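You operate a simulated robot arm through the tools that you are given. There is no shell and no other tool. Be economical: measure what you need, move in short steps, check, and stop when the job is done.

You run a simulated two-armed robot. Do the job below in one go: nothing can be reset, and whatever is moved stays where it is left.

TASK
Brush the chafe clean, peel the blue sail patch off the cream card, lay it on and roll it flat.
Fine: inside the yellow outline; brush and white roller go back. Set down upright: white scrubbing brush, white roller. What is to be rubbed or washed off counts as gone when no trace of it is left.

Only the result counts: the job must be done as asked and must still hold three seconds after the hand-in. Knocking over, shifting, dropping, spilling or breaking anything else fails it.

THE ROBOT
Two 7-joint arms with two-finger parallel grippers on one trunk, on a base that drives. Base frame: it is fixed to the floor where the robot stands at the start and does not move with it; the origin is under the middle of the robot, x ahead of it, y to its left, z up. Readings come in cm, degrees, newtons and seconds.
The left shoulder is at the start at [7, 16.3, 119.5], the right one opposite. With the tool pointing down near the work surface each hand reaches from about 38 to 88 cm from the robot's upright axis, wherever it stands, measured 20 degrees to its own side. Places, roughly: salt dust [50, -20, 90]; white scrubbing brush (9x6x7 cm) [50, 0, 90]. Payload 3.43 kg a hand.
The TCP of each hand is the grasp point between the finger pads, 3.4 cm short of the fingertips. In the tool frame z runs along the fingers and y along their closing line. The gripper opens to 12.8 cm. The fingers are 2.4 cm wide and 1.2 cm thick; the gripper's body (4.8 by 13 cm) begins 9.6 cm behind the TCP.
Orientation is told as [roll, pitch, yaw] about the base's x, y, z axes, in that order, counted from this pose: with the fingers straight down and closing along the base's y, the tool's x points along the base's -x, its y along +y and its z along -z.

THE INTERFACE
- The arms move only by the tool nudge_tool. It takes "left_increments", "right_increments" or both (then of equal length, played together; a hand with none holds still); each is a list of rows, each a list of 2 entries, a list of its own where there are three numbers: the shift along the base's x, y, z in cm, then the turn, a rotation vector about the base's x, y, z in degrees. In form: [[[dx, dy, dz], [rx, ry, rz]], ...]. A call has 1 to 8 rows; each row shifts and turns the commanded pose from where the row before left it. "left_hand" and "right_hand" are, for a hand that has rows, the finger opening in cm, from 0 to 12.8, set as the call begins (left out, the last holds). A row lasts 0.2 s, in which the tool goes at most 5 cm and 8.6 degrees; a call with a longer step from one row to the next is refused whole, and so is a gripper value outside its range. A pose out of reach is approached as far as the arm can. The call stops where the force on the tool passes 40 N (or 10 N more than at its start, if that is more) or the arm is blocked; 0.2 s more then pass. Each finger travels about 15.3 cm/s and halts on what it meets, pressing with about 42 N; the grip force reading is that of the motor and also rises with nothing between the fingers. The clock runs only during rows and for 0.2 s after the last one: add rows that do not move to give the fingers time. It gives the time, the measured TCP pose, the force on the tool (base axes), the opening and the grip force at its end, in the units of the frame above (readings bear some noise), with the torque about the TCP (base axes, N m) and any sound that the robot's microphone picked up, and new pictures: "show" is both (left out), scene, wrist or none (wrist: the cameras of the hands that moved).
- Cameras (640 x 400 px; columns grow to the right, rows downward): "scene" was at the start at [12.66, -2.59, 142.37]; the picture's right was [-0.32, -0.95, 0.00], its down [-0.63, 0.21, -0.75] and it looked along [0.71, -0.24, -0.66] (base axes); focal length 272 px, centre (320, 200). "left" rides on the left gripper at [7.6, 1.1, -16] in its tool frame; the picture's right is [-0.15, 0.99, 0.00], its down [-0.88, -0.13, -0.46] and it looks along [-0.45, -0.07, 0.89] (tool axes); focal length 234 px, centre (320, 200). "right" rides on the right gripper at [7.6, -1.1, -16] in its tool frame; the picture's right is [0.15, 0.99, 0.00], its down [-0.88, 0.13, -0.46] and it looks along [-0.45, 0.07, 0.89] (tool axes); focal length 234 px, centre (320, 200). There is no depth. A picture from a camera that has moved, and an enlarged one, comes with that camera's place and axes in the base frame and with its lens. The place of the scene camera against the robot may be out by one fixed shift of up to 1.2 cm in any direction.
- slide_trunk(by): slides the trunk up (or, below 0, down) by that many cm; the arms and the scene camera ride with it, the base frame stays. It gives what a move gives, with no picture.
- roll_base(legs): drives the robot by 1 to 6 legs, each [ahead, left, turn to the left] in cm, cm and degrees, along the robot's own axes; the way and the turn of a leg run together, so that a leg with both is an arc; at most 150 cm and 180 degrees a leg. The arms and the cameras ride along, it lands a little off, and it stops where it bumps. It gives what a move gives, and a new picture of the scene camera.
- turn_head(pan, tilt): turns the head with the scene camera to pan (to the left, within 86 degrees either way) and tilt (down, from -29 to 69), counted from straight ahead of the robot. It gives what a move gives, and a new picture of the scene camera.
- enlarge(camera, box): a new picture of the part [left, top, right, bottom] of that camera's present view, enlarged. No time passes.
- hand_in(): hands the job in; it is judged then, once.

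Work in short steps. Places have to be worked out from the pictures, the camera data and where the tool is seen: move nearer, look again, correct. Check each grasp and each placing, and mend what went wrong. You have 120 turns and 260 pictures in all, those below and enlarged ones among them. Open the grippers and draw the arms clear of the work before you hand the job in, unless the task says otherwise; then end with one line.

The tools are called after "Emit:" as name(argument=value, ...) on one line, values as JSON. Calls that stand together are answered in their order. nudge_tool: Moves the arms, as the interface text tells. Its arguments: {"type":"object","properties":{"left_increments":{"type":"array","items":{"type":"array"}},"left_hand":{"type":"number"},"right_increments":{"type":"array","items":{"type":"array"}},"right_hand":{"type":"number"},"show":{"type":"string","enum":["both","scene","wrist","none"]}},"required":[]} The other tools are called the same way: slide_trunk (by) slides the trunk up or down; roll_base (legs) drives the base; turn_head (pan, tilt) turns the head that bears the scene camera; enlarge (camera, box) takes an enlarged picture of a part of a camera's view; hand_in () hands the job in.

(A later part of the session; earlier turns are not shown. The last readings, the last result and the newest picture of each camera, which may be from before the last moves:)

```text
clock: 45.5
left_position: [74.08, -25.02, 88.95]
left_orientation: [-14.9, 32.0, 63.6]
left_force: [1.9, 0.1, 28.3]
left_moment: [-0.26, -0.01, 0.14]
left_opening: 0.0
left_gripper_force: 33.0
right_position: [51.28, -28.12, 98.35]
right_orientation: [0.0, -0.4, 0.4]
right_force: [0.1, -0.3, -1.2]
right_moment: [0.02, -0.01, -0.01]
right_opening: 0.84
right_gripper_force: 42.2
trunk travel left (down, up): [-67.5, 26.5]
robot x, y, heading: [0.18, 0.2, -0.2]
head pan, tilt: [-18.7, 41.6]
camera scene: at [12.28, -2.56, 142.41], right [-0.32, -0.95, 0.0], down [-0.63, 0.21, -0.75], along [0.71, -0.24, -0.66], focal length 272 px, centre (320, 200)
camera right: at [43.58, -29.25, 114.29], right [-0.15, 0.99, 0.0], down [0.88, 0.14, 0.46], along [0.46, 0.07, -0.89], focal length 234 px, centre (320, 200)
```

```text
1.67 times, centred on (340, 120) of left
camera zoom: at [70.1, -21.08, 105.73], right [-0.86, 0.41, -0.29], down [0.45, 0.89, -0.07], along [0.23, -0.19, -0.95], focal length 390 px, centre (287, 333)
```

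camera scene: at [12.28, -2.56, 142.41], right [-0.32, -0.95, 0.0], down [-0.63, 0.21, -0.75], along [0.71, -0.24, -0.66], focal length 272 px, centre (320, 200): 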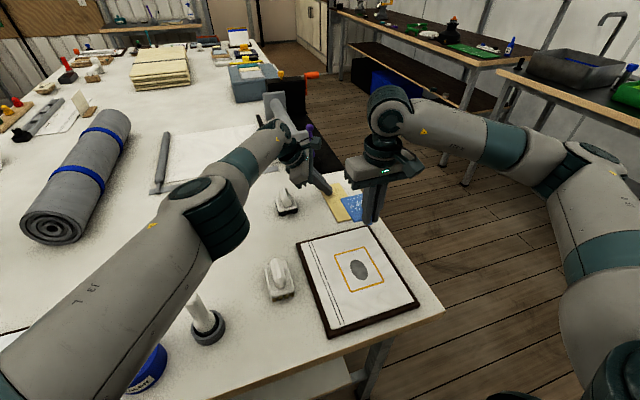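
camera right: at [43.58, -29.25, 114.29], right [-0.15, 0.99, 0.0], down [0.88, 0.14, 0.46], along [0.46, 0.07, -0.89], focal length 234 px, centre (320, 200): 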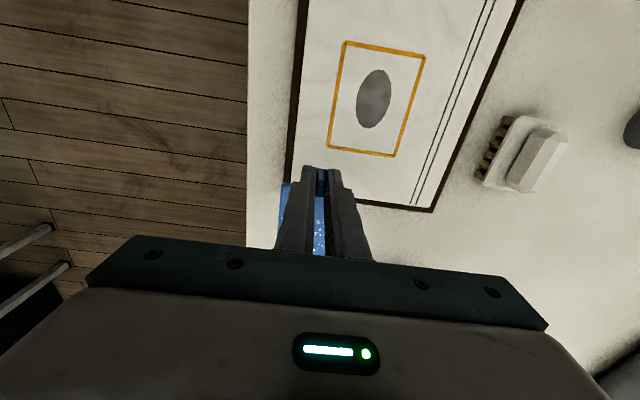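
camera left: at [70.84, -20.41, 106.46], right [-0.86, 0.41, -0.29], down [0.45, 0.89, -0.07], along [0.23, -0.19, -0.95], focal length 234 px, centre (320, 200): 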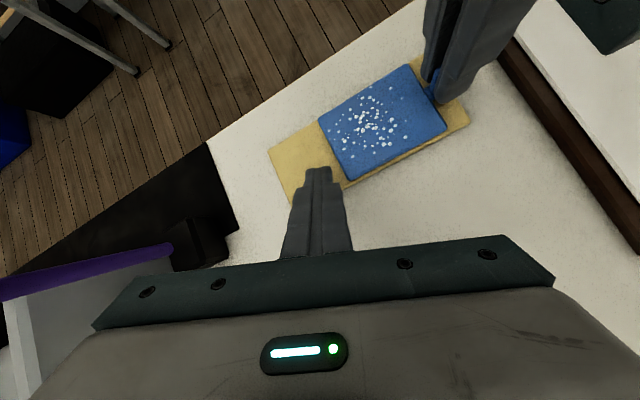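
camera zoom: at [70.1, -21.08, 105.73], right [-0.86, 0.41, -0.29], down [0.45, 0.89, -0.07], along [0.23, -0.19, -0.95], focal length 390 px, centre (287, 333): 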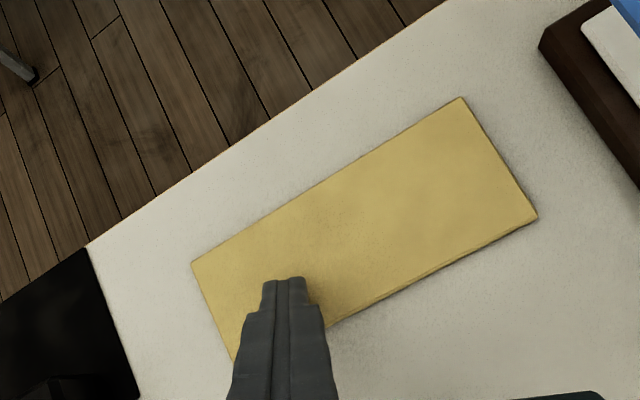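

Card stays alone; patch is in the right hand. I retreat the left hand along its path and carry the patch over the outline (TCP target [39.8,-23.7]).

Emit:
nudge_tool(left_increments=[[[0, 0, 0.5], [0, 0, 0]], [[0, 0, 1.5], [0, 0, 0]], [[-0.2, 2.7, 3], [0, 0, 0]], [[-0.2, 2.7, 3], [0, 0, 0]], [[-0.2, 2.7, 3], [0, 0, 0]], [[-0.2, 3.7, 3], [0, 0, 0]], [[-0.5, 4.5, 1], [0, 0, 0]], [[-0.5, 4.5, 0], [0, 0, 0]]], right_increments=[[[-2, 0.8, 0], [0, 0, 0]], [[-2.5, 0.8, 0], [0, 0, 0]], [[-2.5, 0.8, 0], [0, 0, 0]], [[-2.5, 1, 0], [0, 0, 0]], [[-2, 1, 0], [0, 0, 0]], [[0, 0, -2], [0, 0, 0]], [[0, 0, -1.5], [0, 0, 0]], [[0, 0, 0], [0, 0, 0]]], show="both")

Emit:
enlarge(camera="scene", box=[290, 200, 430, 340])

```text
clock: 47.3
left_position: [72.71, -3.98, 103.91]
left_orientation: [-14.7, 32.1, 63.7]
left_force: [0.3, 0.5, 0.7]
left_moment: [-0.06, -0.02, 0.0]
left_opening: 0.03
left_gripper_force: 32.9
right_position: [39.97, -23.82, 94.73]
right_orientation: [-0.1, -0.2, 0.3]
right_force: [0.3, 0.0, -0.4]
right_moment: [-0.05, -0.03, -0.01]
right_opening: 0.87
right_gripper_force: 41.2
trunk travel left (down, up): [-67.5, 26.5]
robot x, y, heading: [-0.05, -0.19, -0.2]
head pan, tilt: [-18.7, 41.6]
camera scene: at [12.61, -2.37, 142.38], right [-0.32, -0.95, 0.0], down [-0.63, 0.21, -0.75], along [0.71, -0.24, -0.66], focal length 272 px, centre (320, 200)
camera right: at [32.31, -24.98, 110.85], right [-0.15, 0.99, 0.0], down [0.88, 0.14, 0.46], along [0.45, 0.07, -0.89], focal length 234 px, centre (320, 200)
camera left: at [68.77, -0.1, 120.67], right [-0.86, 0.41, -0.29], down [0.45, 0.89, -0.07], along [0.23, -0.19, -0.95], focal length 234 px, centre (320, 200)
```

scene: 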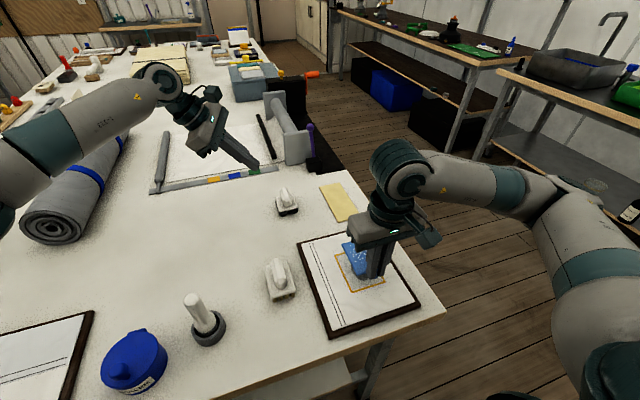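
right: 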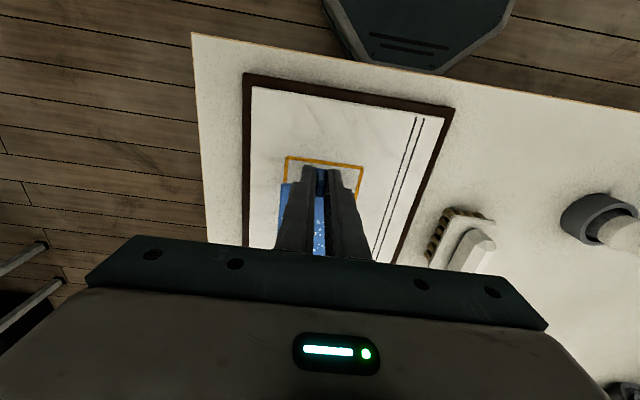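
left: 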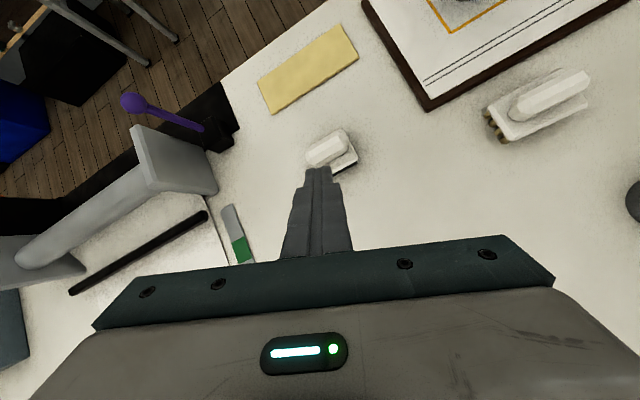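

```text
2.86 times, centred on (360, 270) of scene
camera zoom: at [12.61, -2.37, 142.38], right [-0.32, -0.95, 0.0], down [-0.63, 0.21, -0.75], along [0.71, -0.24, -0.66], focal length 779 px, centre (206, 0)
```

zoom: 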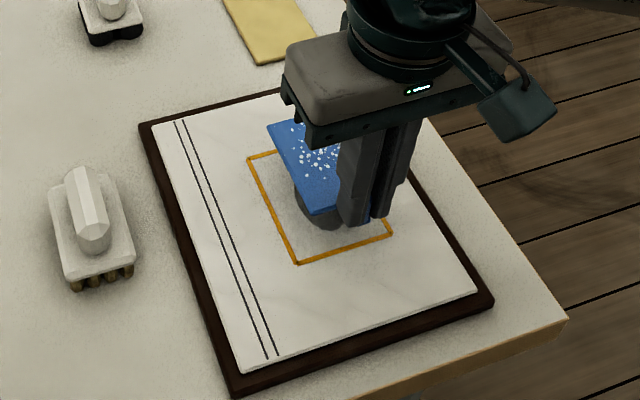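

Lower to about 1 cm above the board and check alignment from the scene camera.

Emit:
nudge_tool(right_increments=[[[0, 0, -1.5], [0, 0, 0]], [[0, 0, -1.7], [0, 0, 0]], [[0, 0, 0], [0, 0, 0]]], show="wrist")

Emit:
enlarge(camera="scene", box=[310, 220, 410, 300])

Emit:
enlarge(camera="right", box=[240, 120, 400, 240])

```text
clock: 48.1
left_position: [72.76, -4.27, 103.85]
left_orientation: [-14.7, 32.1, 63.8]
left_force: [0.9, -0.6, -0.7]
left_moment: [-0.03, 0.03, 0.02]
left_opening: 0.0
left_gripper_force: 32.6
right_position: [40.02, -24.03, 91.67]
right_orientation: [-0.1, -0.2, 0.3]
right_force: [0.2, -0.3, -1.0]
right_moment: [0.01, 0.03, -0.03]
right_opening: 0.84
right_gripper_force: 42.6
trunk travel left (down, up): [-67.5, 26.5]
robot x, y, heading: [-0.22, -0.01, -0.0]
head pan, tilt: [-18.7, 41.6]
camera right: at [32.4, -25.13, 107.68], right [-0.15, 0.99, 0.0], down [0.88, 0.14, 0.46], along [0.45, 0.07, -0.89], focal length 234 px, centre (320, 200)
```

right: 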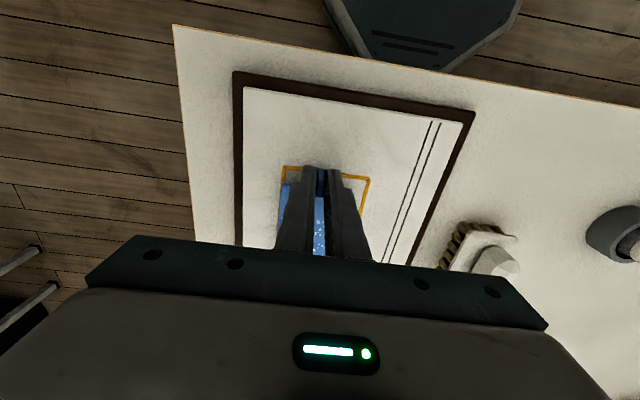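

```text
5.00 times, centred on (360, 260) of scene
camera zoom: at [12.67, -2.63, 142.37], right [-0.32, -0.95, 0.0], down [-0.63, 0.21, -0.75], along [0.71, -0.24, -0.66], focal length 1362 px, centre (120, -100)
```

zoom: 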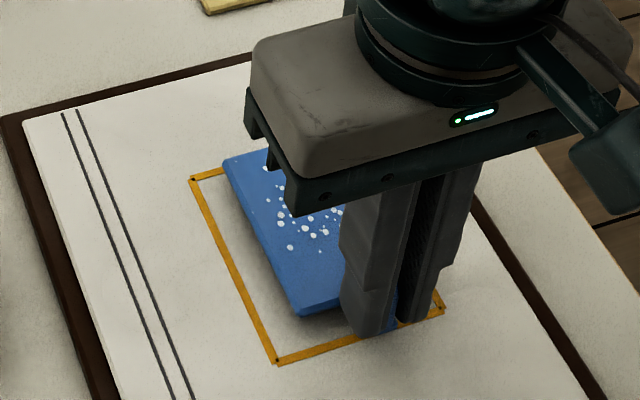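

```text
3.33 times, centred on (320, 180) of right
camera zoom: at [32.4, -25.13, 107.68], right [-0.15, 0.99, 0.0], down [0.88, 0.14, 0.46], along [0.45, 0.07, -0.89], focal length 781 px, centre (320, 267)
```

zoom: 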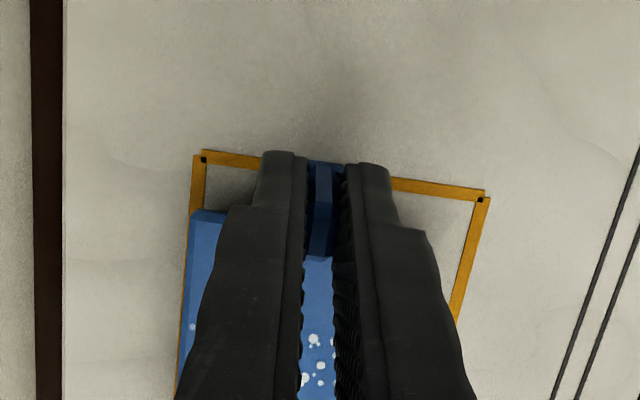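

Relative to the outline the patch needs +0.7 y and -0.3 x. I shift and recheck.

Emit:
nudge_tool(right_increments=[[[-0.3, 0.7, 0], [0, 0, 0]], [[0, 0, -0.4], [0, 0, 0]], [[0, 0, 0], [0, 0, 0]]], show="none")

Emit:
enlarge(camera="scene", box=[310, 220, 410, 300])

Emit:
enlarge(camera="right", box=[240, 120, 400, 240])

```text
clock: 48.9
left_position: [72.7, -4.17, 103.85]
left_orientation: [-14.7, 32.0, 63.6]
left_force: [1.0, 0.5, 0.5]
left_moment: [0.04, 0.02, 0.01]
left_opening: 0.0
left_gripper_force: 33.5
right_position: [39.83, -23.15, 91.28]
right_orientation: [0.0, -0.2, 0.3]
right_force: [0.4, 1.0, 0.3]
right_moment: [0.02, -0.01, -0.03]
right_opening: 0.85
right_gripper_force: 41.8
trunk travel left (down, up): [-67.5, 26.5]
robot x, y, heading: [-0.13, 0.05, -0.3]
head pan, tilt: [-18.7, 41.6]
```

```text
5.00 times, centred on (360, 260) of scene
camera zoom: at [12.66, -2.61, 142.37], right [-0.32, -0.95, 0.0], down [-0.63, 0.21, -0.75], along [0.71, -0.24, -0.66], focal length 1362 px, centre (120, -100)
```

zoom: 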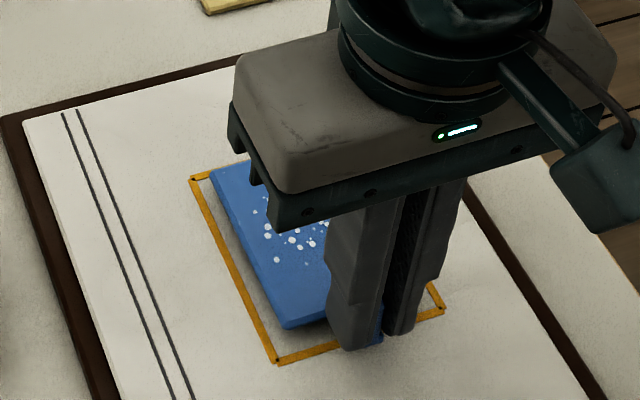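

```text
3.33 times, centred on (320, 180) of right
camera zoom: at [32.15, -24.37, 107.43], right [-0.15, 0.99, 0.0], down [0.88, 0.14, 0.46], along [0.45, 0.07, -0.89], focal length 781 px, centre (320, 267)
```

zoom: 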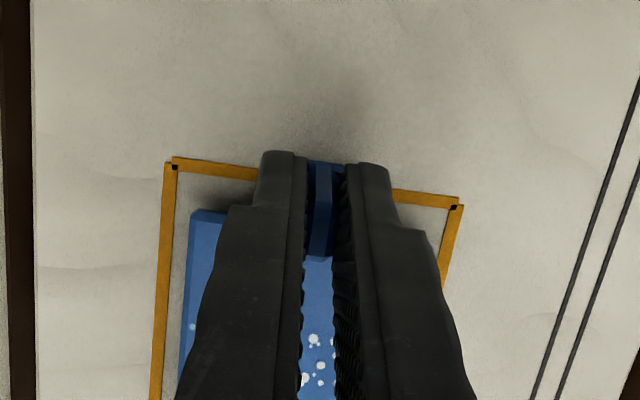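

Centred in y; a small further -0.35 in x. Then lower gently to contact.

Emit:
nudge_tool(right_increments=[[[-0.35, 0, 0], [0, 0, 0]], [[0, 0, -0.2], [0, 0, 0]], [[0, 0, -0.15], [0, 0, 0]]], show="none")

Emit:
enlarge(camera="scene", box=[310, 220, 410, 300])

```text
clock: 49.7
left_position: [72.66, -4.17, 103.89]
left_orientation: [-14.7, 32.2, 63.6]
left_force: [0.4, -0.8, 0.2]
left_moment: [0.0, 0.01, 0.03]
left_opening: 0.0
left_gripper_force: 33.6
right_position: [39.37, -23.25, 91.09]
right_orientation: [0.0, -0.1, 0.2]
right_force: [0.0, -0.3, 0.7]
right_moment: [0.01, 0.04, -0.02]
right_opening: 0.82
right_gripper_force: 41.6
trunk travel left (down, up): [-67.5, 26.5]
robot x, y, heading: [0.24, -0.25, -0.2]
head pan, tilt: [-18.7, 41.6]
```

```text
5.00 times, centred on (360, 260) of scene
camera zoom: at [12.65, -2.63, 142.37], right [-0.32, -0.95, 0.0], down [-0.63, 0.21, -0.75], along [0.71, -0.24, -0.66], focal length 1362 px, centre (120, -100)
```

zoom: 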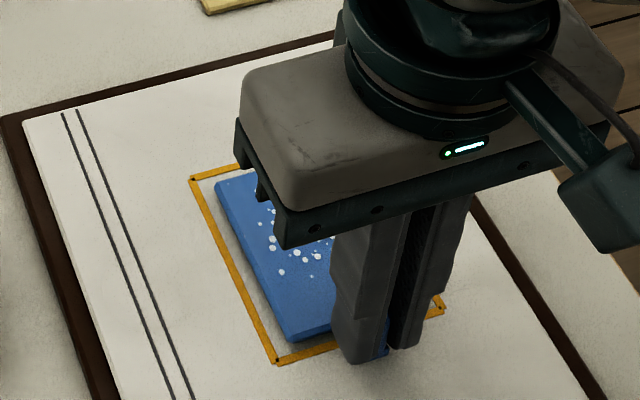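

Alignment looks good. Continue lowering to contact.

Emit:
nudge_tool(right_increments=[[[0, 0, -0.15], [0, 0, 0]], [[0, 0, -0.15], [0, 0, 0]]], show="none")

Emit:
nudge_tool(right_increments=[[[0, 0, -0.1], [0, 0, 0]], [[0, 0, 0], [0, 0, 0]]], show="none")

Emit:
enlarge(camera="scene", box=[310, 220, 410, 300])

```text
clock: 50.3
left_position: [72.81, -4.2, 103.95]
left_orientation: [-14.7, 32.0, 63.6]
left_force: [0.1, 0.1, -0.1]
left_moment: [0.0, 0.03, -0.02]
left_opening: 0.0
left_gripper_force: 33.2
right_position: [39.28, -23.26, 90.69]
right_orientation: [0.0, -0.4, 0.2]
right_force: [4.0, -3.3, 10.0]
right_moment: [-0.06, -0.77, -0.08]
right_opening: 0.86
right_gripper_force: 42.8
trunk travel left (down, up): [-67.5, 26.5]
robot x, y, heading: [-0.06, -0.08, -0.0]
head pan, tilt: [-18.7, 41.6]
```

```text
clock: 50.9
left_position: [72.75, -4.23, 103.91]
left_orientation: [-14.7, 32.2, 63.7]
left_force: [0.7, 0.0, -0.1]
left_moment: [-0.01, -0.02, 0.01]
left_opening: 0.0
left_gripper_force: 32.8
right_position: [39.34, -23.2, 90.58]
right_orientation: [0.0, -0.3, 0.3]
right_force: [9.6, -4.9, 12.9]
right_moment: [-0.1, -0.68, -0.14]
right_opening: 0.8
right_gripper_force: 42.2
trunk travel left (down, up): [-67.5, 26.5]
robot x, y, heading: [-0.21, 0.03, -0.2]
head pan, tilt: [-18.7, 41.6]
```

```text
5.00 times, centred on (360, 260) of scene
camera zoom: at [12.7, -2.63, 142.38], right [-0.32, -0.95, 0.0], down [-0.63, 0.21, -0.75], along [0.71, -0.24, -0.66], focal length 1362 px, centre (120, -100)
```

zoom: 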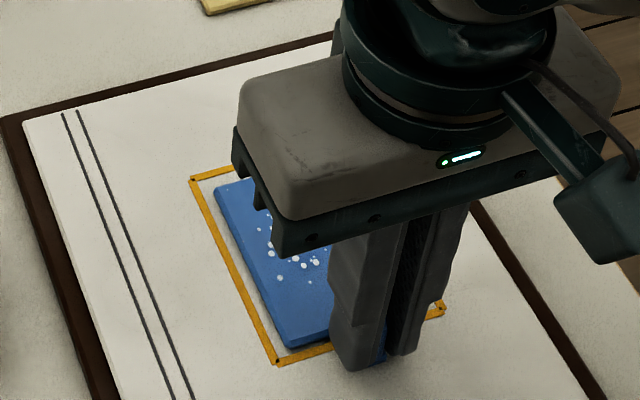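

Contact with 13 N and well inside the outline. I open and lift off.

Emit:
nudge_tool(right_increments=[[[0, 0, 0.1], [0, 0, 0]], [[0, 0, 0], [0, 0, 0]], [[0, 0, 1], [0, 0, 0]], [[0, 0, 4], [0, 0, 0]], [[0, 0, 4], [0, 0, 0]], [[-1, -3, 2], [0, 0, 0]], [[0, -4, 0], [0, 0, 0]], [[0, -4, 0], [0, 0, 0]]], right_hand=3.5, show="scene")

Emit:
enlarge(camera="scene", box=[310, 220, 410, 300])

Emit:
enlarge(camera="left", box=[220, 0, 640, 220])

```text
clock: 52.7
left_position: [72.63, -4.28, 103.93]
left_orientation: [-14.8, 32.0, 63.8]
left_force: [-0.4, -0.3, -0.3]
left_moment: [0.03, 0.0, 0.02]
left_opening: 0.01
left_gripper_force: 33.2
right_position: [38.21, -34.37, 101.82]
right_orientation: [0.0, -0.1, 0.6]
right_force: [0.8, 0.7, 1.4]
right_moment: [0.0, -0.02, 0.01]
right_opening: 3.51
right_gripper_force: 0.0
trunk travel left (down, up): [-67.5, 26.5]
robot x, y, heading: [0.18, 0.13, 0.0]
head pan, tilt: [-18.7, 41.6]
camera scene: at [12.53, -2.75, 142.38], right [-0.32, -0.95, 0.0], down [-0.63, 0.21, -0.75], along [0.71, -0.24, -0.66], focal length 272 px, centre (320, 200)
```

scene: 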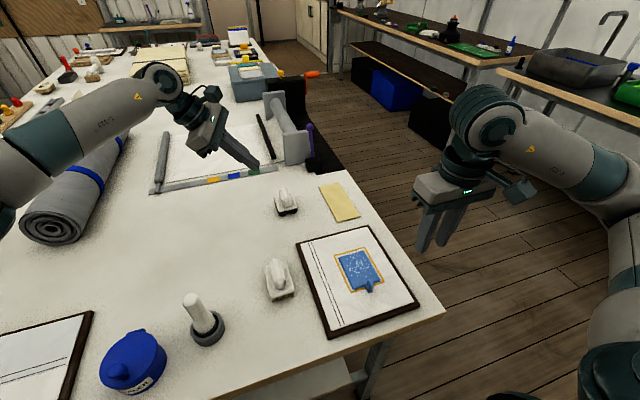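

```text
5.00 times, centred on (360, 260) of scene
camera zoom: at [12.53, -2.75, 142.38], right [-0.32, -0.95, 0.0], down [-0.63, 0.21, -0.75], along [0.71, -0.24, -0.66], focal length 1362 px, centre (120, -100)
```

zoom: 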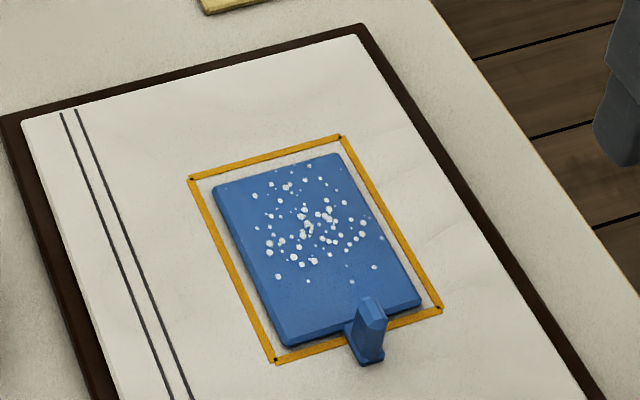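

```text
1.52 times, centred on (430, 110) of left
camera zoom: at [68.73, -0.42, 120.72], right [-0.86, 0.41, -0.29], down [0.45, 0.89, -0.06], along [0.23, -0.19, -0.95], focal length 357 px, centre (152, 337)
```

zoom: 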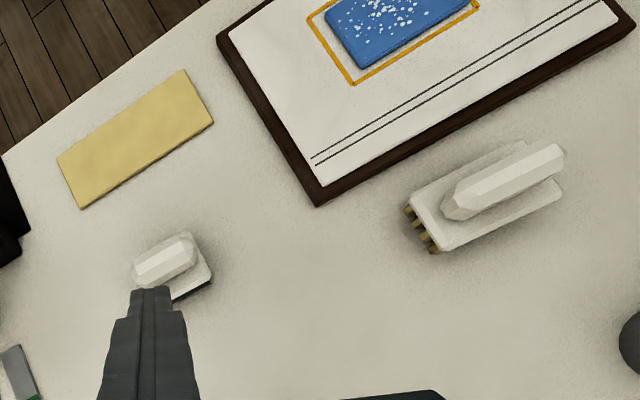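

The patch lies inside the outline. Now the roller: I retreat the left hand and bring the right hand above the roller at about [72,-12.5].

Emit:
nudge_tool(left_increments=[[[-1, 4.5, 1], [0, 0, 0]], [[-1, 4.5, 1], [0, 0, 0]], [[-1, 4.5, 1], [0, 0, 0]], [[-1, 4.5, 1], [0, 0, 0]], [[-1, 4.5, 1], [0, 0, 0]], [[-1, 4.5, 1], [0, 0, 0]], [[-1, 4.5, 1], [0, 0, 0]], [[0, 0, 0], [0, 0, 0]]], right_increments=[[[4, 2.5, 0], [0, 0, 0]], [[4, 2.5, 0], [0, 0, 0]], [[4, 2.5, 0], [0, 0, 0]], [[4, 2.5, 0], [0, 0, 0]], [[4, 2.5, 0], [0, 0, 0]], [[4, 2.5, 0], [0, 0, 0]], [[4, 2.5, 0], [0, 0, 0]], [[4, 2.5, 0], [0, 0, 0]]], right_hand=6, show="both")

Emit:
enlarge(camera="right", box=[220, 80, 420, 240])

Emit:
enlarge(camera="scene", box=[240, 150, 340, 230])

```text
clock: 54.5
left_position: [65.59, 27.23, 110.88]
left_orientation: [-14.7, 32.1, 63.7]
left_force: [-0.1, -0.4, 0.1]
left_moment: [-0.02, 0.07, -0.04]
left_opening: 0.01
left_gripper_force: 33.2
right_position: [70.5, -14.03, 101.79]
right_orientation: [0.0, -0.2, 0.4]
right_force: [0.5, -0.4, -0.8]
right_moment: [-0.03, 0.04, 0.01]
right_opening: 6.02
right_gripper_force: 0.0
trunk travel left (down, up): [-67.5, 26.5]
robot x, y, heading: [0.26, -0.15, -0.2]
head pan, tilt: [-18.7, 41.6]
camera scene: at [12.82, -2.48, 142.35], right [-0.32, -0.95, 0.0], down [-0.63, 0.21, -0.75], along [0.71, -0.24, -0.67], focal length 272 px, centre (320, 200)
camera right: at [62.87, -15.08, 117.95], right [-0.15, 0.99, 0.0], down [0.88, 0.14, 0.46], along [0.45, 0.07, -0.89], focal length 234 px, centre (320, 200)
camera left: at [61.76, 31.09, 127.61], right [-0.86, 0.41, -0.29], down [0.45, 0.89, -0.07], along [0.23, -0.19, -0.95], focal length 234 px, centre (320, 200)
```

scene: 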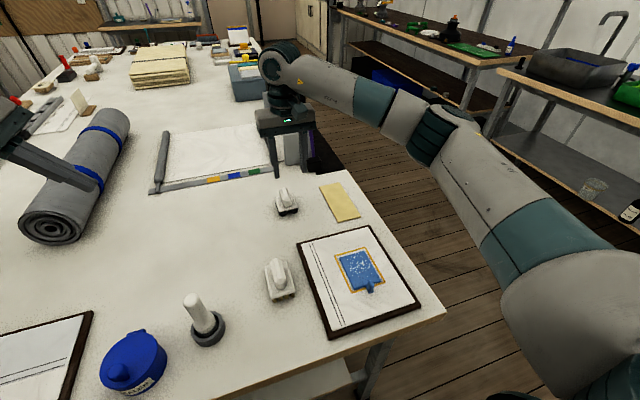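
right: 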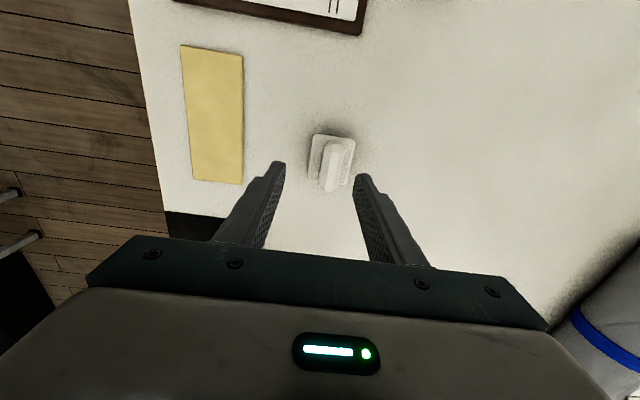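
left: 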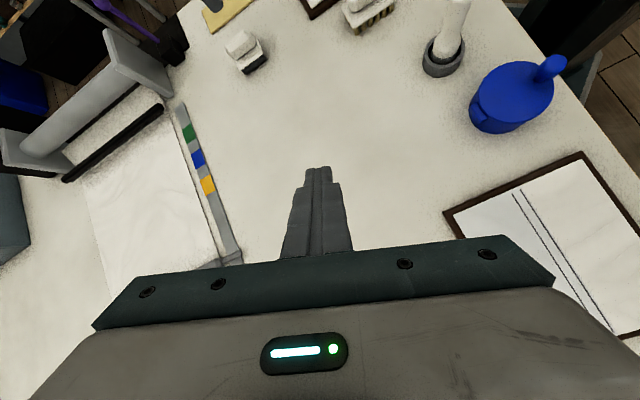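

```text
2.50 times, centred on (320, 160) of right
camera zoom: at [62.87, -15.08, 117.95], right [-0.15, 0.99, 0.0], down [0.88, 0.14, 0.46], along [0.45, 0.07, -0.89], focal length 585 px, centre (320, 300)
```

zoom: 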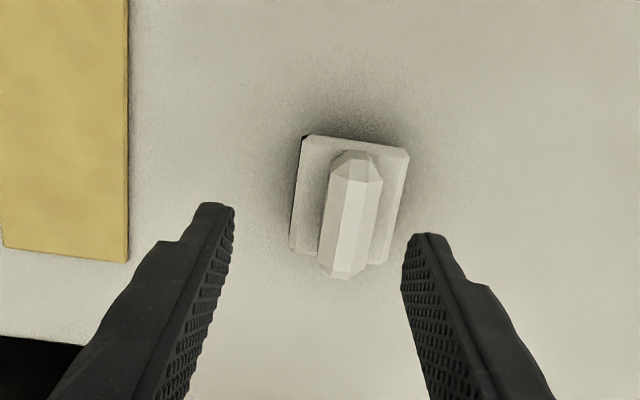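

```text
5.00 times, centred on (290, 190) of scene
camera zoom: at [12.82, -2.48, 142.35], right [-0.32, -0.95, 0.0], down [-0.63, 0.21, -0.75], along [0.71, -0.24, -0.67], focal length 1362 px, centre (470, 250)
```

zoom: 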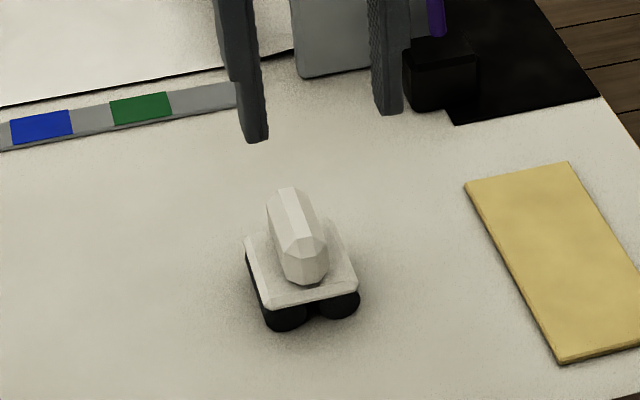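

Roller centre [71.9,-12.3], aligned with x; drums roll along y. I align and descend.

Emit:
nudge_tool(right_increments=[[[1.4, 1.7, 0], [0, 0, 0]], [[0, 0, -4], [0, 0, 0]], [[0, 0, -3.5], [0, 0, 0]], [[0, 0, 0], [0, 0, 0]]], right_hand=5, show="none")

Emit:
enlarge(camera="right", box=[220, 80, 420, 240])

Emit:
enlarge(camera="scene", box=[240, 150, 340, 230])

```text
clock: 55.5
left_position: [65.59, 27.17, 110.96]
left_orientation: [-14.7, 32.1, 63.6]
left_force: [0.6, 0.8, 0.0]
left_moment: [-0.05, -0.02, 0.0]
left_opening: 0.03
left_gripper_force: 33.2
right_position: [71.8, -12.19, 94.14]
right_orientation: [-0.1, -0.2, 0.2]
right_force: [-0.6, 0.8, -0.2]
right_moment: [-0.01, -0.04, -0.02]
right_opening: 5.01
right_gripper_force: 0.1
trunk travel left (down, up): [-67.5, 26.5]
robot x, y, heading: [0.12, -0.05, -0.2]
head pan, tilt: [-18.7, 41.6]
```

```text
2.50 times, centred on (320, 160) of right
camera zoom: at [64.2, -13.47, 110.2], right [-0.15, 0.99, 0.0], down [0.88, 0.14, 0.46], along [0.45, 0.07, -0.89], focal length 585 px, centre (320, 300)
```

zoom: 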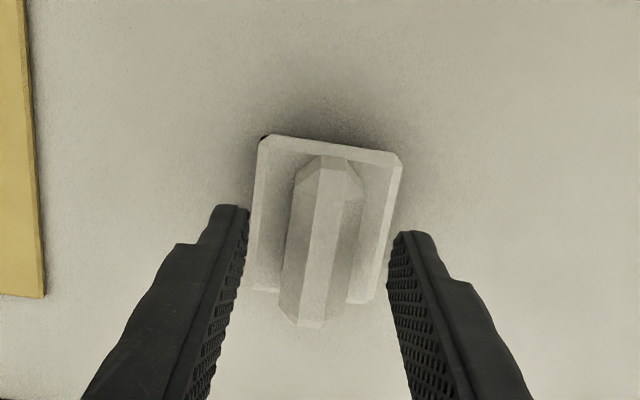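

```text
5.00 times, centred on (290, 190) of scene
camera zoom: at [12.65, -2.54, 142.37], right [-0.32, -0.95, 0.0], down [-0.63, 0.21, -0.75], along [0.71, -0.24, -0.66], focal length 1362 px, centre (470, 250)
```

zoom: 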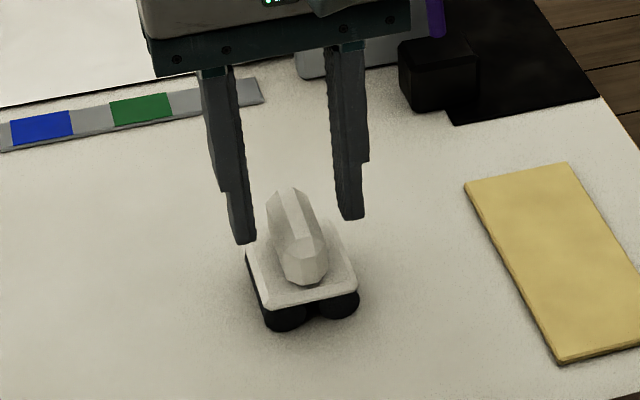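

Centred. Descend in fine steps toward the block top.

Emit:
nudge_tool(right_increments=[[[0, 0.1, -1], [0, 0, 0]], [[0, 0, -0.6], [0, 0, 0]], [[0, 0, -0.4], [0, 0, 0]], [[0, 0, 0], [0, 0, 0]]], show="none")

```text
clock: 56.5
left_position: [65.48, 27.01, 110.87]
left_orientation: [-14.7, 32.1, 63.8]
left_force: [-0.4, -0.8, 0.3]
left_moment: [-0.03, -0.02, -0.01]
left_opening: 0.0
left_gripper_force: 32.9
right_position: [71.77, -12.29, 92.15]
right_orientation: [-0.1, -0.2, 0.4]
right_force: [0.1, -0.3, -0.7]
right_moment: [-0.02, 0.0, 0.0]
right_opening: 5.0
right_gripper_force: 0.0
trunk travel left (down, up): [-67.5, 26.5]
robot x, y, heading: [-0.27, 0.18, 0.1]
head pan, tilt: [-18.7, 41.6]
```

Emit:
nudge_tool(right_increments=[[[0, 0, -0.3], [0, 0, 0]], [[0, 0, -0.2], [0, 0, 0]]], show="none")

Emit:
enlarge(camera="scene", box=[240, 150, 340, 230])

```text
clock: 57.1
left_position: [65.56, 27.1, 110.9]
left_orientation: [-14.7, 32.1, 63.7]
left_force: [-0.1, 1.1, 0.3]
left_moment: [-0.01, -0.01, 0.0]
left_opening: 0.0
left_gripper_force: 33.3
right_position: [71.64, -12.52, 91.71]
right_orientation: [0.0, -0.2, 0.3]
right_force: [-0.1, 0.4, 0.1]
right_moment: [-0.01, -0.02, -0.01]
right_opening: 5.02
right_gripper_force: 0.1
trunk travel left (down, up): [-67.5, 26.5]
robot x, y, heading: [-0.08, -0.28, 0.0]
head pan, tilt: [-18.7, 41.6]
```

```text
5.00 times, centred on (290, 190) of scene
camera zoom: at [12.66, -2.61, 142.37], right [-0.32, -0.95, 0.0], down [-0.63, 0.21, -0.75], along [0.71, -0.24, -0.66], focal length 1362 px, centre (470, 250)
```

zoom: 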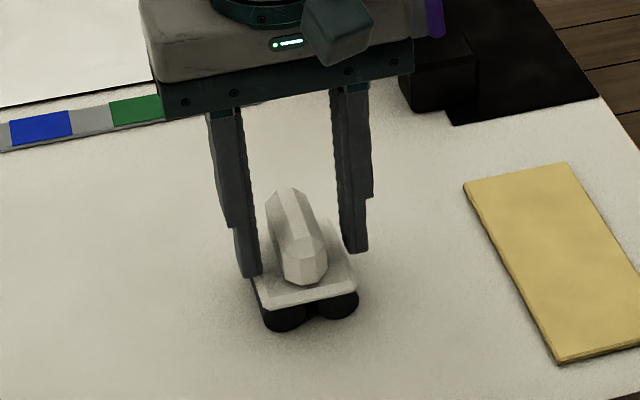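

Close on the roller handle, then lift slightly to check.

Emit:
nudge_tool(right_increments=[[[0, 0.1, 0], [0, 0, 0]], [[0, 0, 0], [0, 0, 0]], [[0, 0, 0], [0, 0, 0]]], right_hand=0, show="none")

Emit:
nudge_tool(right_increments=[[[0, 0, 2], [0, 0, 0]], [[0, 0, 4], [0, 0, 0]], [[0, 0, 3], [0, 0, 0]]], show="none")

Emit:
enlarge(camera="scene", box=[240, 130, 340, 210])

```text
clock: 57.9
left_position: [65.47, 27.05, 110.85]
left_orientation: [-14.7, 32.1, 63.7]
left_force: [-0.2, -0.8, 0.7]
left_moment: [-0.03, -0.03, -0.01]
left_opening: 0.01
left_gripper_force: 33.1
right_position: [71.62, -12.4, 91.91]
right_orientation: [-0.1, -0.2, 0.2]
right_force: [-0.1, 0.7, -0.6]
right_moment: [0.03, 0.0, -0.03]
right_opening: 2.44
right_gripper_force: 41.8
trunk travel left (down, up): [-67.5, 26.5]
robot x, y, heading: [0.05, -0.01, -0.5]
head pan, tilt: [-18.7, 41.6]
```

```text
clock: 58.7
left_position: [65.49, 26.98, 110.87]
left_orientation: [-14.7, 32.1, 63.8]
left_force: [-0.3, 0.4, -0.2]
left_moment: [-0.04, -0.03, 0.01]
left_opening: 0.0
left_gripper_force: 33.1
right_position: [71.65, -12.12, 101.0]
right_orientation: [-0.1, -0.2, 0.2]
right_force: [0.3, -0.4, -1.0]
right_moment: [0.01, 0.0, 0.03]
right_opening: 2.44
right_gripper_force: 41.9
trunk travel left (down, up): [-67.5, 26.5]
robot x, y, heading: [0.23, -0.01, -0.1]
head pan, tilt: [-18.7, 41.6]
```

```text
5.00 times, centred on (290, 170) of scene
camera zoom: at [12.64, -2.6, 142.37], right [-0.32, -0.95, 0.0], down [-0.63, 0.21, -0.75], along [0.71, -0.24, -0.66], focal length 1362 px, centre (470, 350)
```

zoom: 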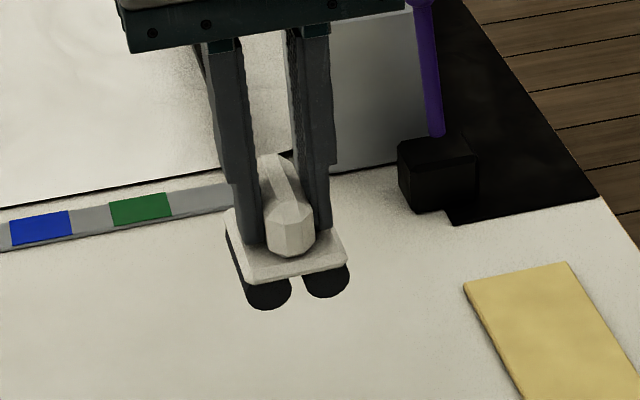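

Roller held. I carry it above the far half of the patch (TCP [46,-23.1]).

Emit:
nudge_tool(right_increments=[[[-4.27, -1.83, 0], [0, 0, 0]], [[-4.27, -1.83, 0], [0, 0, 0]], [[-4.27, -1.83, 0], [0, 0, 0]], [[-4.27, -1.83, -0.5], [0, 0, 0]], [[-4.27, -1.83, -0.5], [0, 0, 0]], [[-4.27, -1.83, -0.5], [0, 0, 0]], [[0, 0, -3], [0, 0, 0]]], show="scene")

Emit:
enlarge(camera="scene", box=[310, 220, 410, 300])

Emit:
enlarge(camera="right", box=[220, 80, 420, 240])

```text
clock: 60.3
left_position: [65.76, 27.0, 110.82]
left_orientation: [-14.7, 32.1, 63.9]
left_force: [0.2, 0.2, 0.0]
left_moment: [-0.02, -0.02, -0.02]
left_opening: 0.01
left_gripper_force: 32.9
right_position: [46.22, -22.94, 96.13]
right_orientation: [-0.1, -0.1, 0.3]
right_force: [0.4, 1.1, -1.1]
right_moment: [-0.02, 0.02, -0.02]
right_opening: 2.44
right_gripper_force: 42.1
trunk travel left (down, up): [-67.5, 26.5]
robot x, y, heading: [0.09, -0.05, 0.0]
head pan, tilt: [-18.7, 41.6]
camera scene: at [12.82, -2.61, 142.36], right [-0.32, -0.95, 0.0], down [-0.63, 0.21, -0.75], along [0.71, -0.24, -0.67], focal length 272 px, centre (320, 200)
```

scene: 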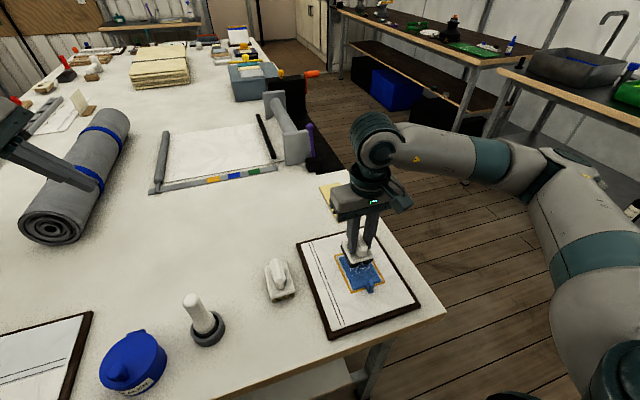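

```text
5.00 times, centred on (360, 260) of scene
camera zoom: at [12.82, -2.61, 142.36], right [-0.32, -0.95, 0.0], down [-0.63, 0.21, -0.75], along [0.71, -0.24, -0.67], focal length 1362 px, centre (120, -100)
```

zoom: 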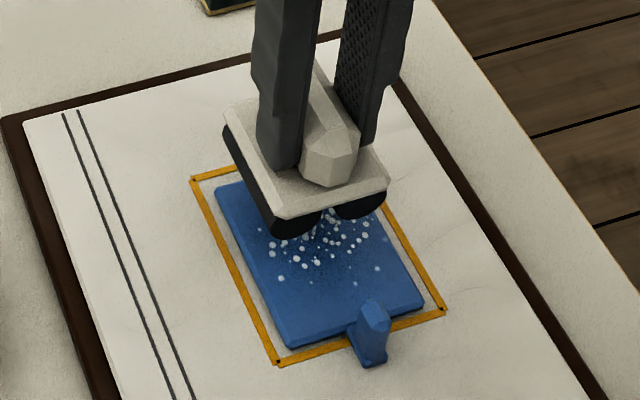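

```text
2.50 times, centred on (320, 160) of right
camera zoom: at [38.57, -24.17, 112.39], right [-0.15, 0.99, 0.0], down [0.88, 0.14, 0.46], along [0.45, 0.07, -0.89], focal length 585 px, centre (320, 300)
```

zoom: 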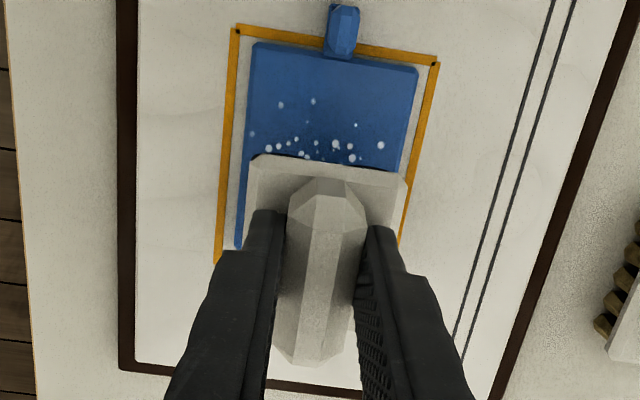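

Descend toward contact with the patch.

Emit:
nudge_tool(right_increments=[[[0, 0, -1.2], [0, 0, 0]], [[0, 0, -0.6], [0, 0, 0]], [[0, 0, -0.2], [0, 0, 0]], [[0, 0, -0.15], [0, 0, 0]]], show="none")

Emit:
nudge_tool(right_increments=[[[0, 0, -0.1], [0, 0, 0]], [[0, 0, -0.1], [0, 0, 0]]], show="none")

```text
clock: 61.3
left_position: [65.62, 26.94, 110.92]
left_orientation: [-14.6, 32.1, 63.8]
left_force: [0.4, -1.0, 1.0]
left_moment: [0.02, 0.0, 0.03]
left_opening: 0.0
left_gripper_force: 32.8
right_position: [46.07, -23.19, 94.14]
right_orientation: [0.1, -0.3, 0.3]
right_force: [0.0, 0.5, -1.2]
right_moment: [0.02, 0.03, 0.03]
right_opening: 2.44
right_gripper_force: 42.3
trunk travel left (down, up): [-67.5, 26.5]
robot x, y, heading: [-0.48, 0.31, 0.2]
head pan, tilt: [-18.7, 41.6]
```

```text
clock: 61.9
left_position: [65.43, 27.24, 110.96]
left_orientation: [-14.8, 32.0, 63.7]
left_force: [0.6, -0.1, -0.1]
left_moment: [-0.01, 0.03, 0.02]
left_opening: 0.0
left_gripper_force: 33.3
right_position: [45.91, -23.14, 94.02]
right_orientation: [-0.1, -0.3, 0.4]
right_force: [-2.3, -0.3, 7.7]
right_moment: [0.1, 0.21, 0.0]
right_opening: 2.4
right_gripper_force: 41.9
trunk travel left (down, up): [-67.5, 26.5]
robot x, y, heading: [0.18, 0.07, -0.0]
head pan, tilt: [-18.7, 41.6]
```

Contact at 8 N. I press slightly more and roll to and fro along y on the far half.

Emit:
nudge_tool(right_increments=[[[0, -1.3, -0.05], [0, 0, 0]], [[0, -1.3, 0], [0, 0, 0]], [[0, -1.2, 0], [0, 0, 0]], [[0, 1.5, 0], [0, 0, 0]], [[0, 1.5, 0], [0, 0, 0]], [[0, 1.5, 0], [0, 0, 0]], [[0, 1.5, 0], [0, 0, 0]], [[0, 1.5, 0], [0, 0, 0]]], show="none")

Emit:
nudge_tool(right_increments=[[[0, -1.5, 0], [0, 0, 0]], [[0, -1.5, 0], [0, 0, 0]], [[0, -1.5, 0], [0, 0, 0]], [[0, -1.5, 0], [0, 0, 0]], [[0, -1.5, 0], [0, 0, 0]], [[0, 1.8, 0], [0, 0, 0]], [[0, 2, 0], [0, 0, 0]], [[0, 0, 0], [0, 0, 0]]], show="wrist")

Emit:
enlarge(camera="scene", box=[310, 220, 410, 300])

```text
clock: 63.7
left_position: [65.49, 27.04, 111.0]
left_orientation: [-14.8, 32.1, 63.7]
left_force: [-0.2, 0.7, 0.1]
left_moment: [-0.01, 0.0, 0.01]
left_opening: 0.0
left_gripper_force: 33.3
right_position: [45.93, -19.42, 93.79]
right_orientation: [-0.1, -0.4, 0.4]
right_force: [0.1, -6.0, 25.0]
right_moment: [-0.83, 0.21, -0.04]
right_opening: 2.46
right_gripper_force: 41.9
trunk travel left (down, up): [-67.5, 26.5]
robot x, y, heading: [-0.27, 0.2, -0.1]
head pan, tilt: [-18.7, 41.6]
```

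```text
clock: 65.5
left_position: [65.27, 27.06, 111.17]
left_orientation: [-14.8, 32.1, 63.6]
left_force: [-0.2, -1.1, -0.5]
left_moment: [0.04, -0.01, -0.02]
left_opening: 0.0
left_gripper_force: 32.9
right_position: [45.95, -23.32, 93.85]
right_orientation: [0.0, -0.4, 0.3]
right_force: [1.5, -5.0, 25.9]
right_moment: [-0.27, 0.18, 0.0]
right_opening: 2.43
right_gripper_force: 41.9
trunk travel left (down, up): [-67.5, 26.5]
robot x, y, heading: [0.26, 0.2, -0.3]
head pan, tilt: [-18.7, 41.6]
camera right: at [38.18, -24.47, 109.87], right [-0.15, 0.99, 0.0], down [0.88, 0.14, 0.46], along [0.46, 0.07, -0.89], focal length 234 px, centre (320, 200)
```

right: 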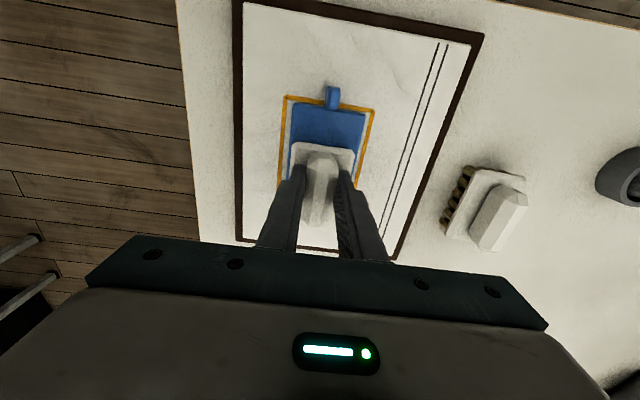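

```text
5.00 times, centred on (360, 260) of scene
camera zoom: at [12.44, -2.63, 142.41], right [-0.32, -0.95, 0.0], down [-0.63, 0.21, -0.75], along [0.71, -0.24, -0.66], focal length 1362 px, centre (120, -100)
```

zoom: 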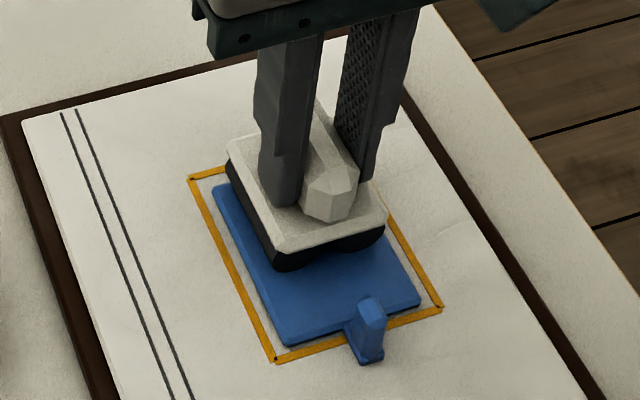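

The bubbles vanish. I lift a little, move toward the near half (staying clear of the tab), and roll there as well.

Emit:
nudge_tool(right_increments=[[[0, 0, 1], [0, 0, 0]], [[-1.1, 0.2, 0], [0, 0, 0]], [[-1, 0, 0], [0, 0, 0]], [[0, 0, -0.6], [0, 0, 0]], [[0, 0, -0.2], [0, 0, 0]]], show="none")

Emit:
enlarge(camera="scene", box=[310, 220, 410, 300])

```text
clock: 66.7
left_position: [65.56, 27.08, 111.0]
left_orientation: [-14.7, 32.2, 63.7]
left_force: [-0.6, -0.6, 0.6]
left_moment: [-0.01, 0.03, -0.02]
left_opening: 0.0
left_gripper_force: 33.0
right_position: [43.91, -23.18, 94.01]
right_orientation: [0.0, -0.2, 0.3]
right_force: [-0.5, -0.4, -1.8]
right_moment: [-0.01, -0.01, 0.02]
right_opening: 2.43
right_gripper_force: 41.5
trunk travel left (down, up): [-67.5, 26.5]
robot x, y, heading: [-0.03, -0.25, -0.2]
head pan, tilt: [-18.7, 41.6]
```

```text
5.00 times, centred on (360, 260) of scene
camera zoom: at [12.66, -2.62, 142.37], right [-0.32, -0.95, 0.0], down [-0.63, 0.21, -0.75], along [0.71, -0.24, -0.66], focal length 1362 px, centre (120, -100)
```

zoom: 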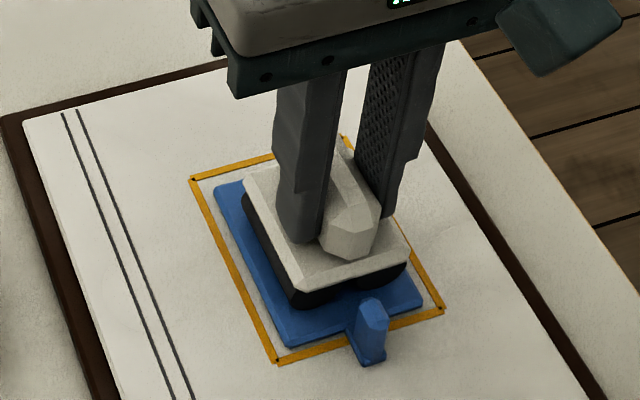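

Room remains before the tab; shift 0.6 more, press and roll.

Emit:
nudge_tool(right_increments=[[[-0.6, 0, 0], [0, 0, 0]], [[0, 0, -0.15], [0, 0, 0]], [[0, -1.3, -0.1], [0, 0, 0]], [[0, -1.3, 0], [0, 0, 0]], [[0, -1.2, 0], [0, 0, 0]], [[0, 1.5, 0], [0, 0, 0]], [[0, 1.5, 0], [0, 0, 0]], [[0, 1.5, 0], [0, 0, 0]]], show="none")

Emit:
nudge_tool(right_increments=[[[0, 1.5, 0], [0, 0, 0]], [[0, 1.5, 0], [0, 0, 0]], [[0, -1.5, 0], [0, 0, 0]], [[0, -1.5, 0], [0, 0, 0]], [[0, -1.5, 0], [0, 0, 0]], [[0, -1.5, 0], [0, 0, 0]], [[0, 1.5, 0], [0, 0, 0]], [[0, 1, 0], [0, 0, 0]]], show="none")

```text
clock: 68.5
left_position: [65.35, 27.05, 110.93]
left_orientation: [-14.8, 32.1, 63.7]
left_force: [-0.1, 0.2, 0.4]
left_moment: [-0.04, 0.01, -0.01]
left_opening: 0.01
left_gripper_force: 33.5
right_position: [43.32, -22.47, 93.88]
right_orientation: [0.0, -0.3, 0.2]
right_force: [0.2, -4.3, 12.2]
right_moment: [-0.27, -0.04, -0.01]
right_opening: 2.43
right_gripper_force: 41.7
trunk travel left (down, up): [-67.5, 26.5]
robot x, y, heading: [0.02, -0.06, 0.0]
head pan, tilt: [-18.7, 41.6]
```

```text
clock: 70.3
left_position: [65.33, 27.02, 110.98]
left_orientation: [-14.7, 32.1, 63.7]
left_force: [-0.4, 0.1, -0.6]
left_moment: [-0.02, -0.01, 0.02]
left_opening: 0.0
left_gripper_force: 32.4
right_position: [43.09, -22.94, 93.84]
right_orientation: [-0.1, -0.3, 0.3]
right_force: [0.3, -6.8, 24.9]
right_moment: [-0.39, -0.09, -0.04]
right_opening: 2.41
right_gripper_force: 42.0
trunk travel left (down, up): [-67.5, 26.5]
robot x, y, heading: [-0.22, -0.07, 0.0]
head pan, tilt: [-18.7, 41.6]
```

Rolled. I lift straight up and move away to inspect.

Emit:
nudge_tool(right_increments=[[[0, 0, 2], [0, 0, 0]], [[0, 0, 4], [0, 0, 0]], [[4.2, 1.8, 1.5], [0, 0, 0]], [[4.2, 1.8, 0], [0, 0, 0]], [[4.2, 1.8, 0], [0, 0, 0]], [[4.2, 1.8, 0], [0, 0, 0]], [[4.2, 1.8, 0], [0, 0, 0]], [[4.2, 1.3, 0], [0, 0, 0]]], show="both")

Emit:
enlarge(camera="scene", box=[310, 220, 410, 300])

```text
clock: 72.1
left_position: [65.72, 27.13, 110.83]
left_orientation: [-14.7, 32.1, 63.8]
left_force: [0.7, -0.1, -0.3]
left_moment: [-0.01, 0.03, 0.0]
left_opening: 0.0
left_gripper_force: 33.3
right_position: [68.68, -12.3, 101.51]
right_orientation: [-0.2, -0.1, 0.4]
right_force: [0.3, 0.7, -1.6]
right_moment: [-0.03, 0.02, -0.06]
right_opening: 2.39
right_gripper_force: 41.8
trunk travel left (down, up): [-67.5, 26.5]
robot x, y, heading: [0.02, -0.16, 0.1]
head pan, tilt: [-18.7, 41.6]
camera scene: at [12.78, -2.48, 142.36], right [-0.32, -0.95, 0.0], down [-0.63, 0.21, -0.75], along [0.71, -0.24, -0.67], focal length 272 px, centre (320, 200)
camera right: at [61.07, -13.48, 117.53], right [-0.15, 0.99, 0.0], down [0.88, 0.14, 0.46], along [0.45, 0.07, -0.89], focal length 234 px, centre (320, 200)
```

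scene: 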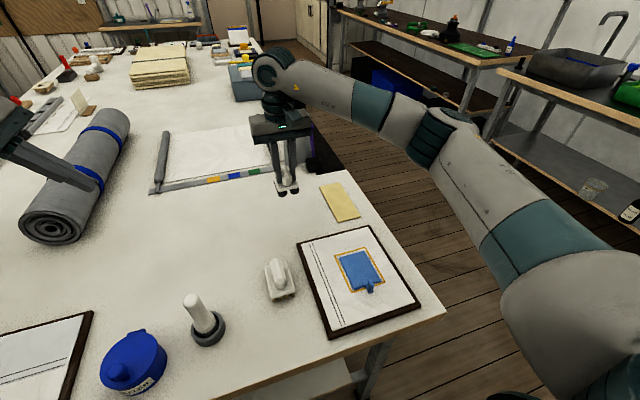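
right: 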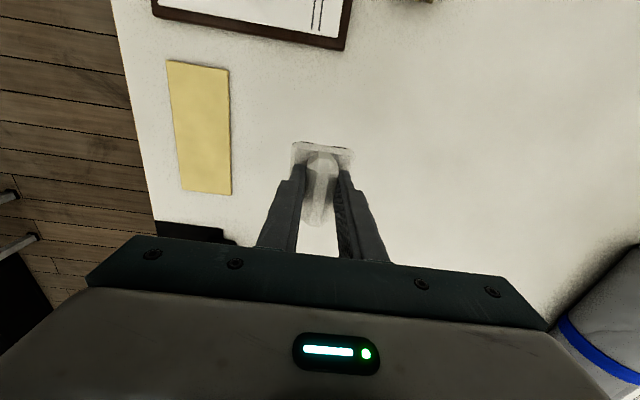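

```text
5.00 times, centred on (360, 260) of scene
camera zoom: at [12.78, -2.48, 142.36], right [-0.32, -0.95, 0.0], down [-0.63, 0.21, -0.75], along [0.71, -0.24, -0.67], focal length 1362 px, centre (120, -100)
```

zoom: 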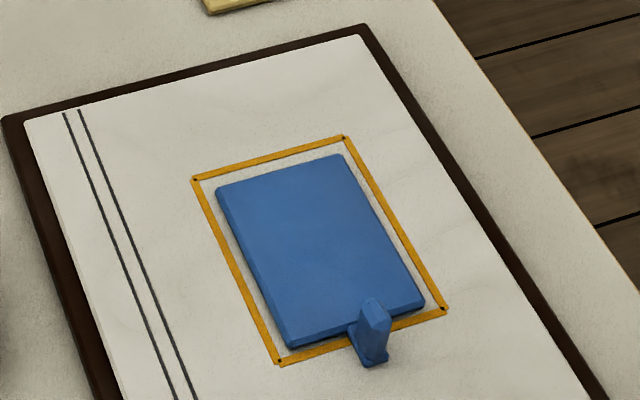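

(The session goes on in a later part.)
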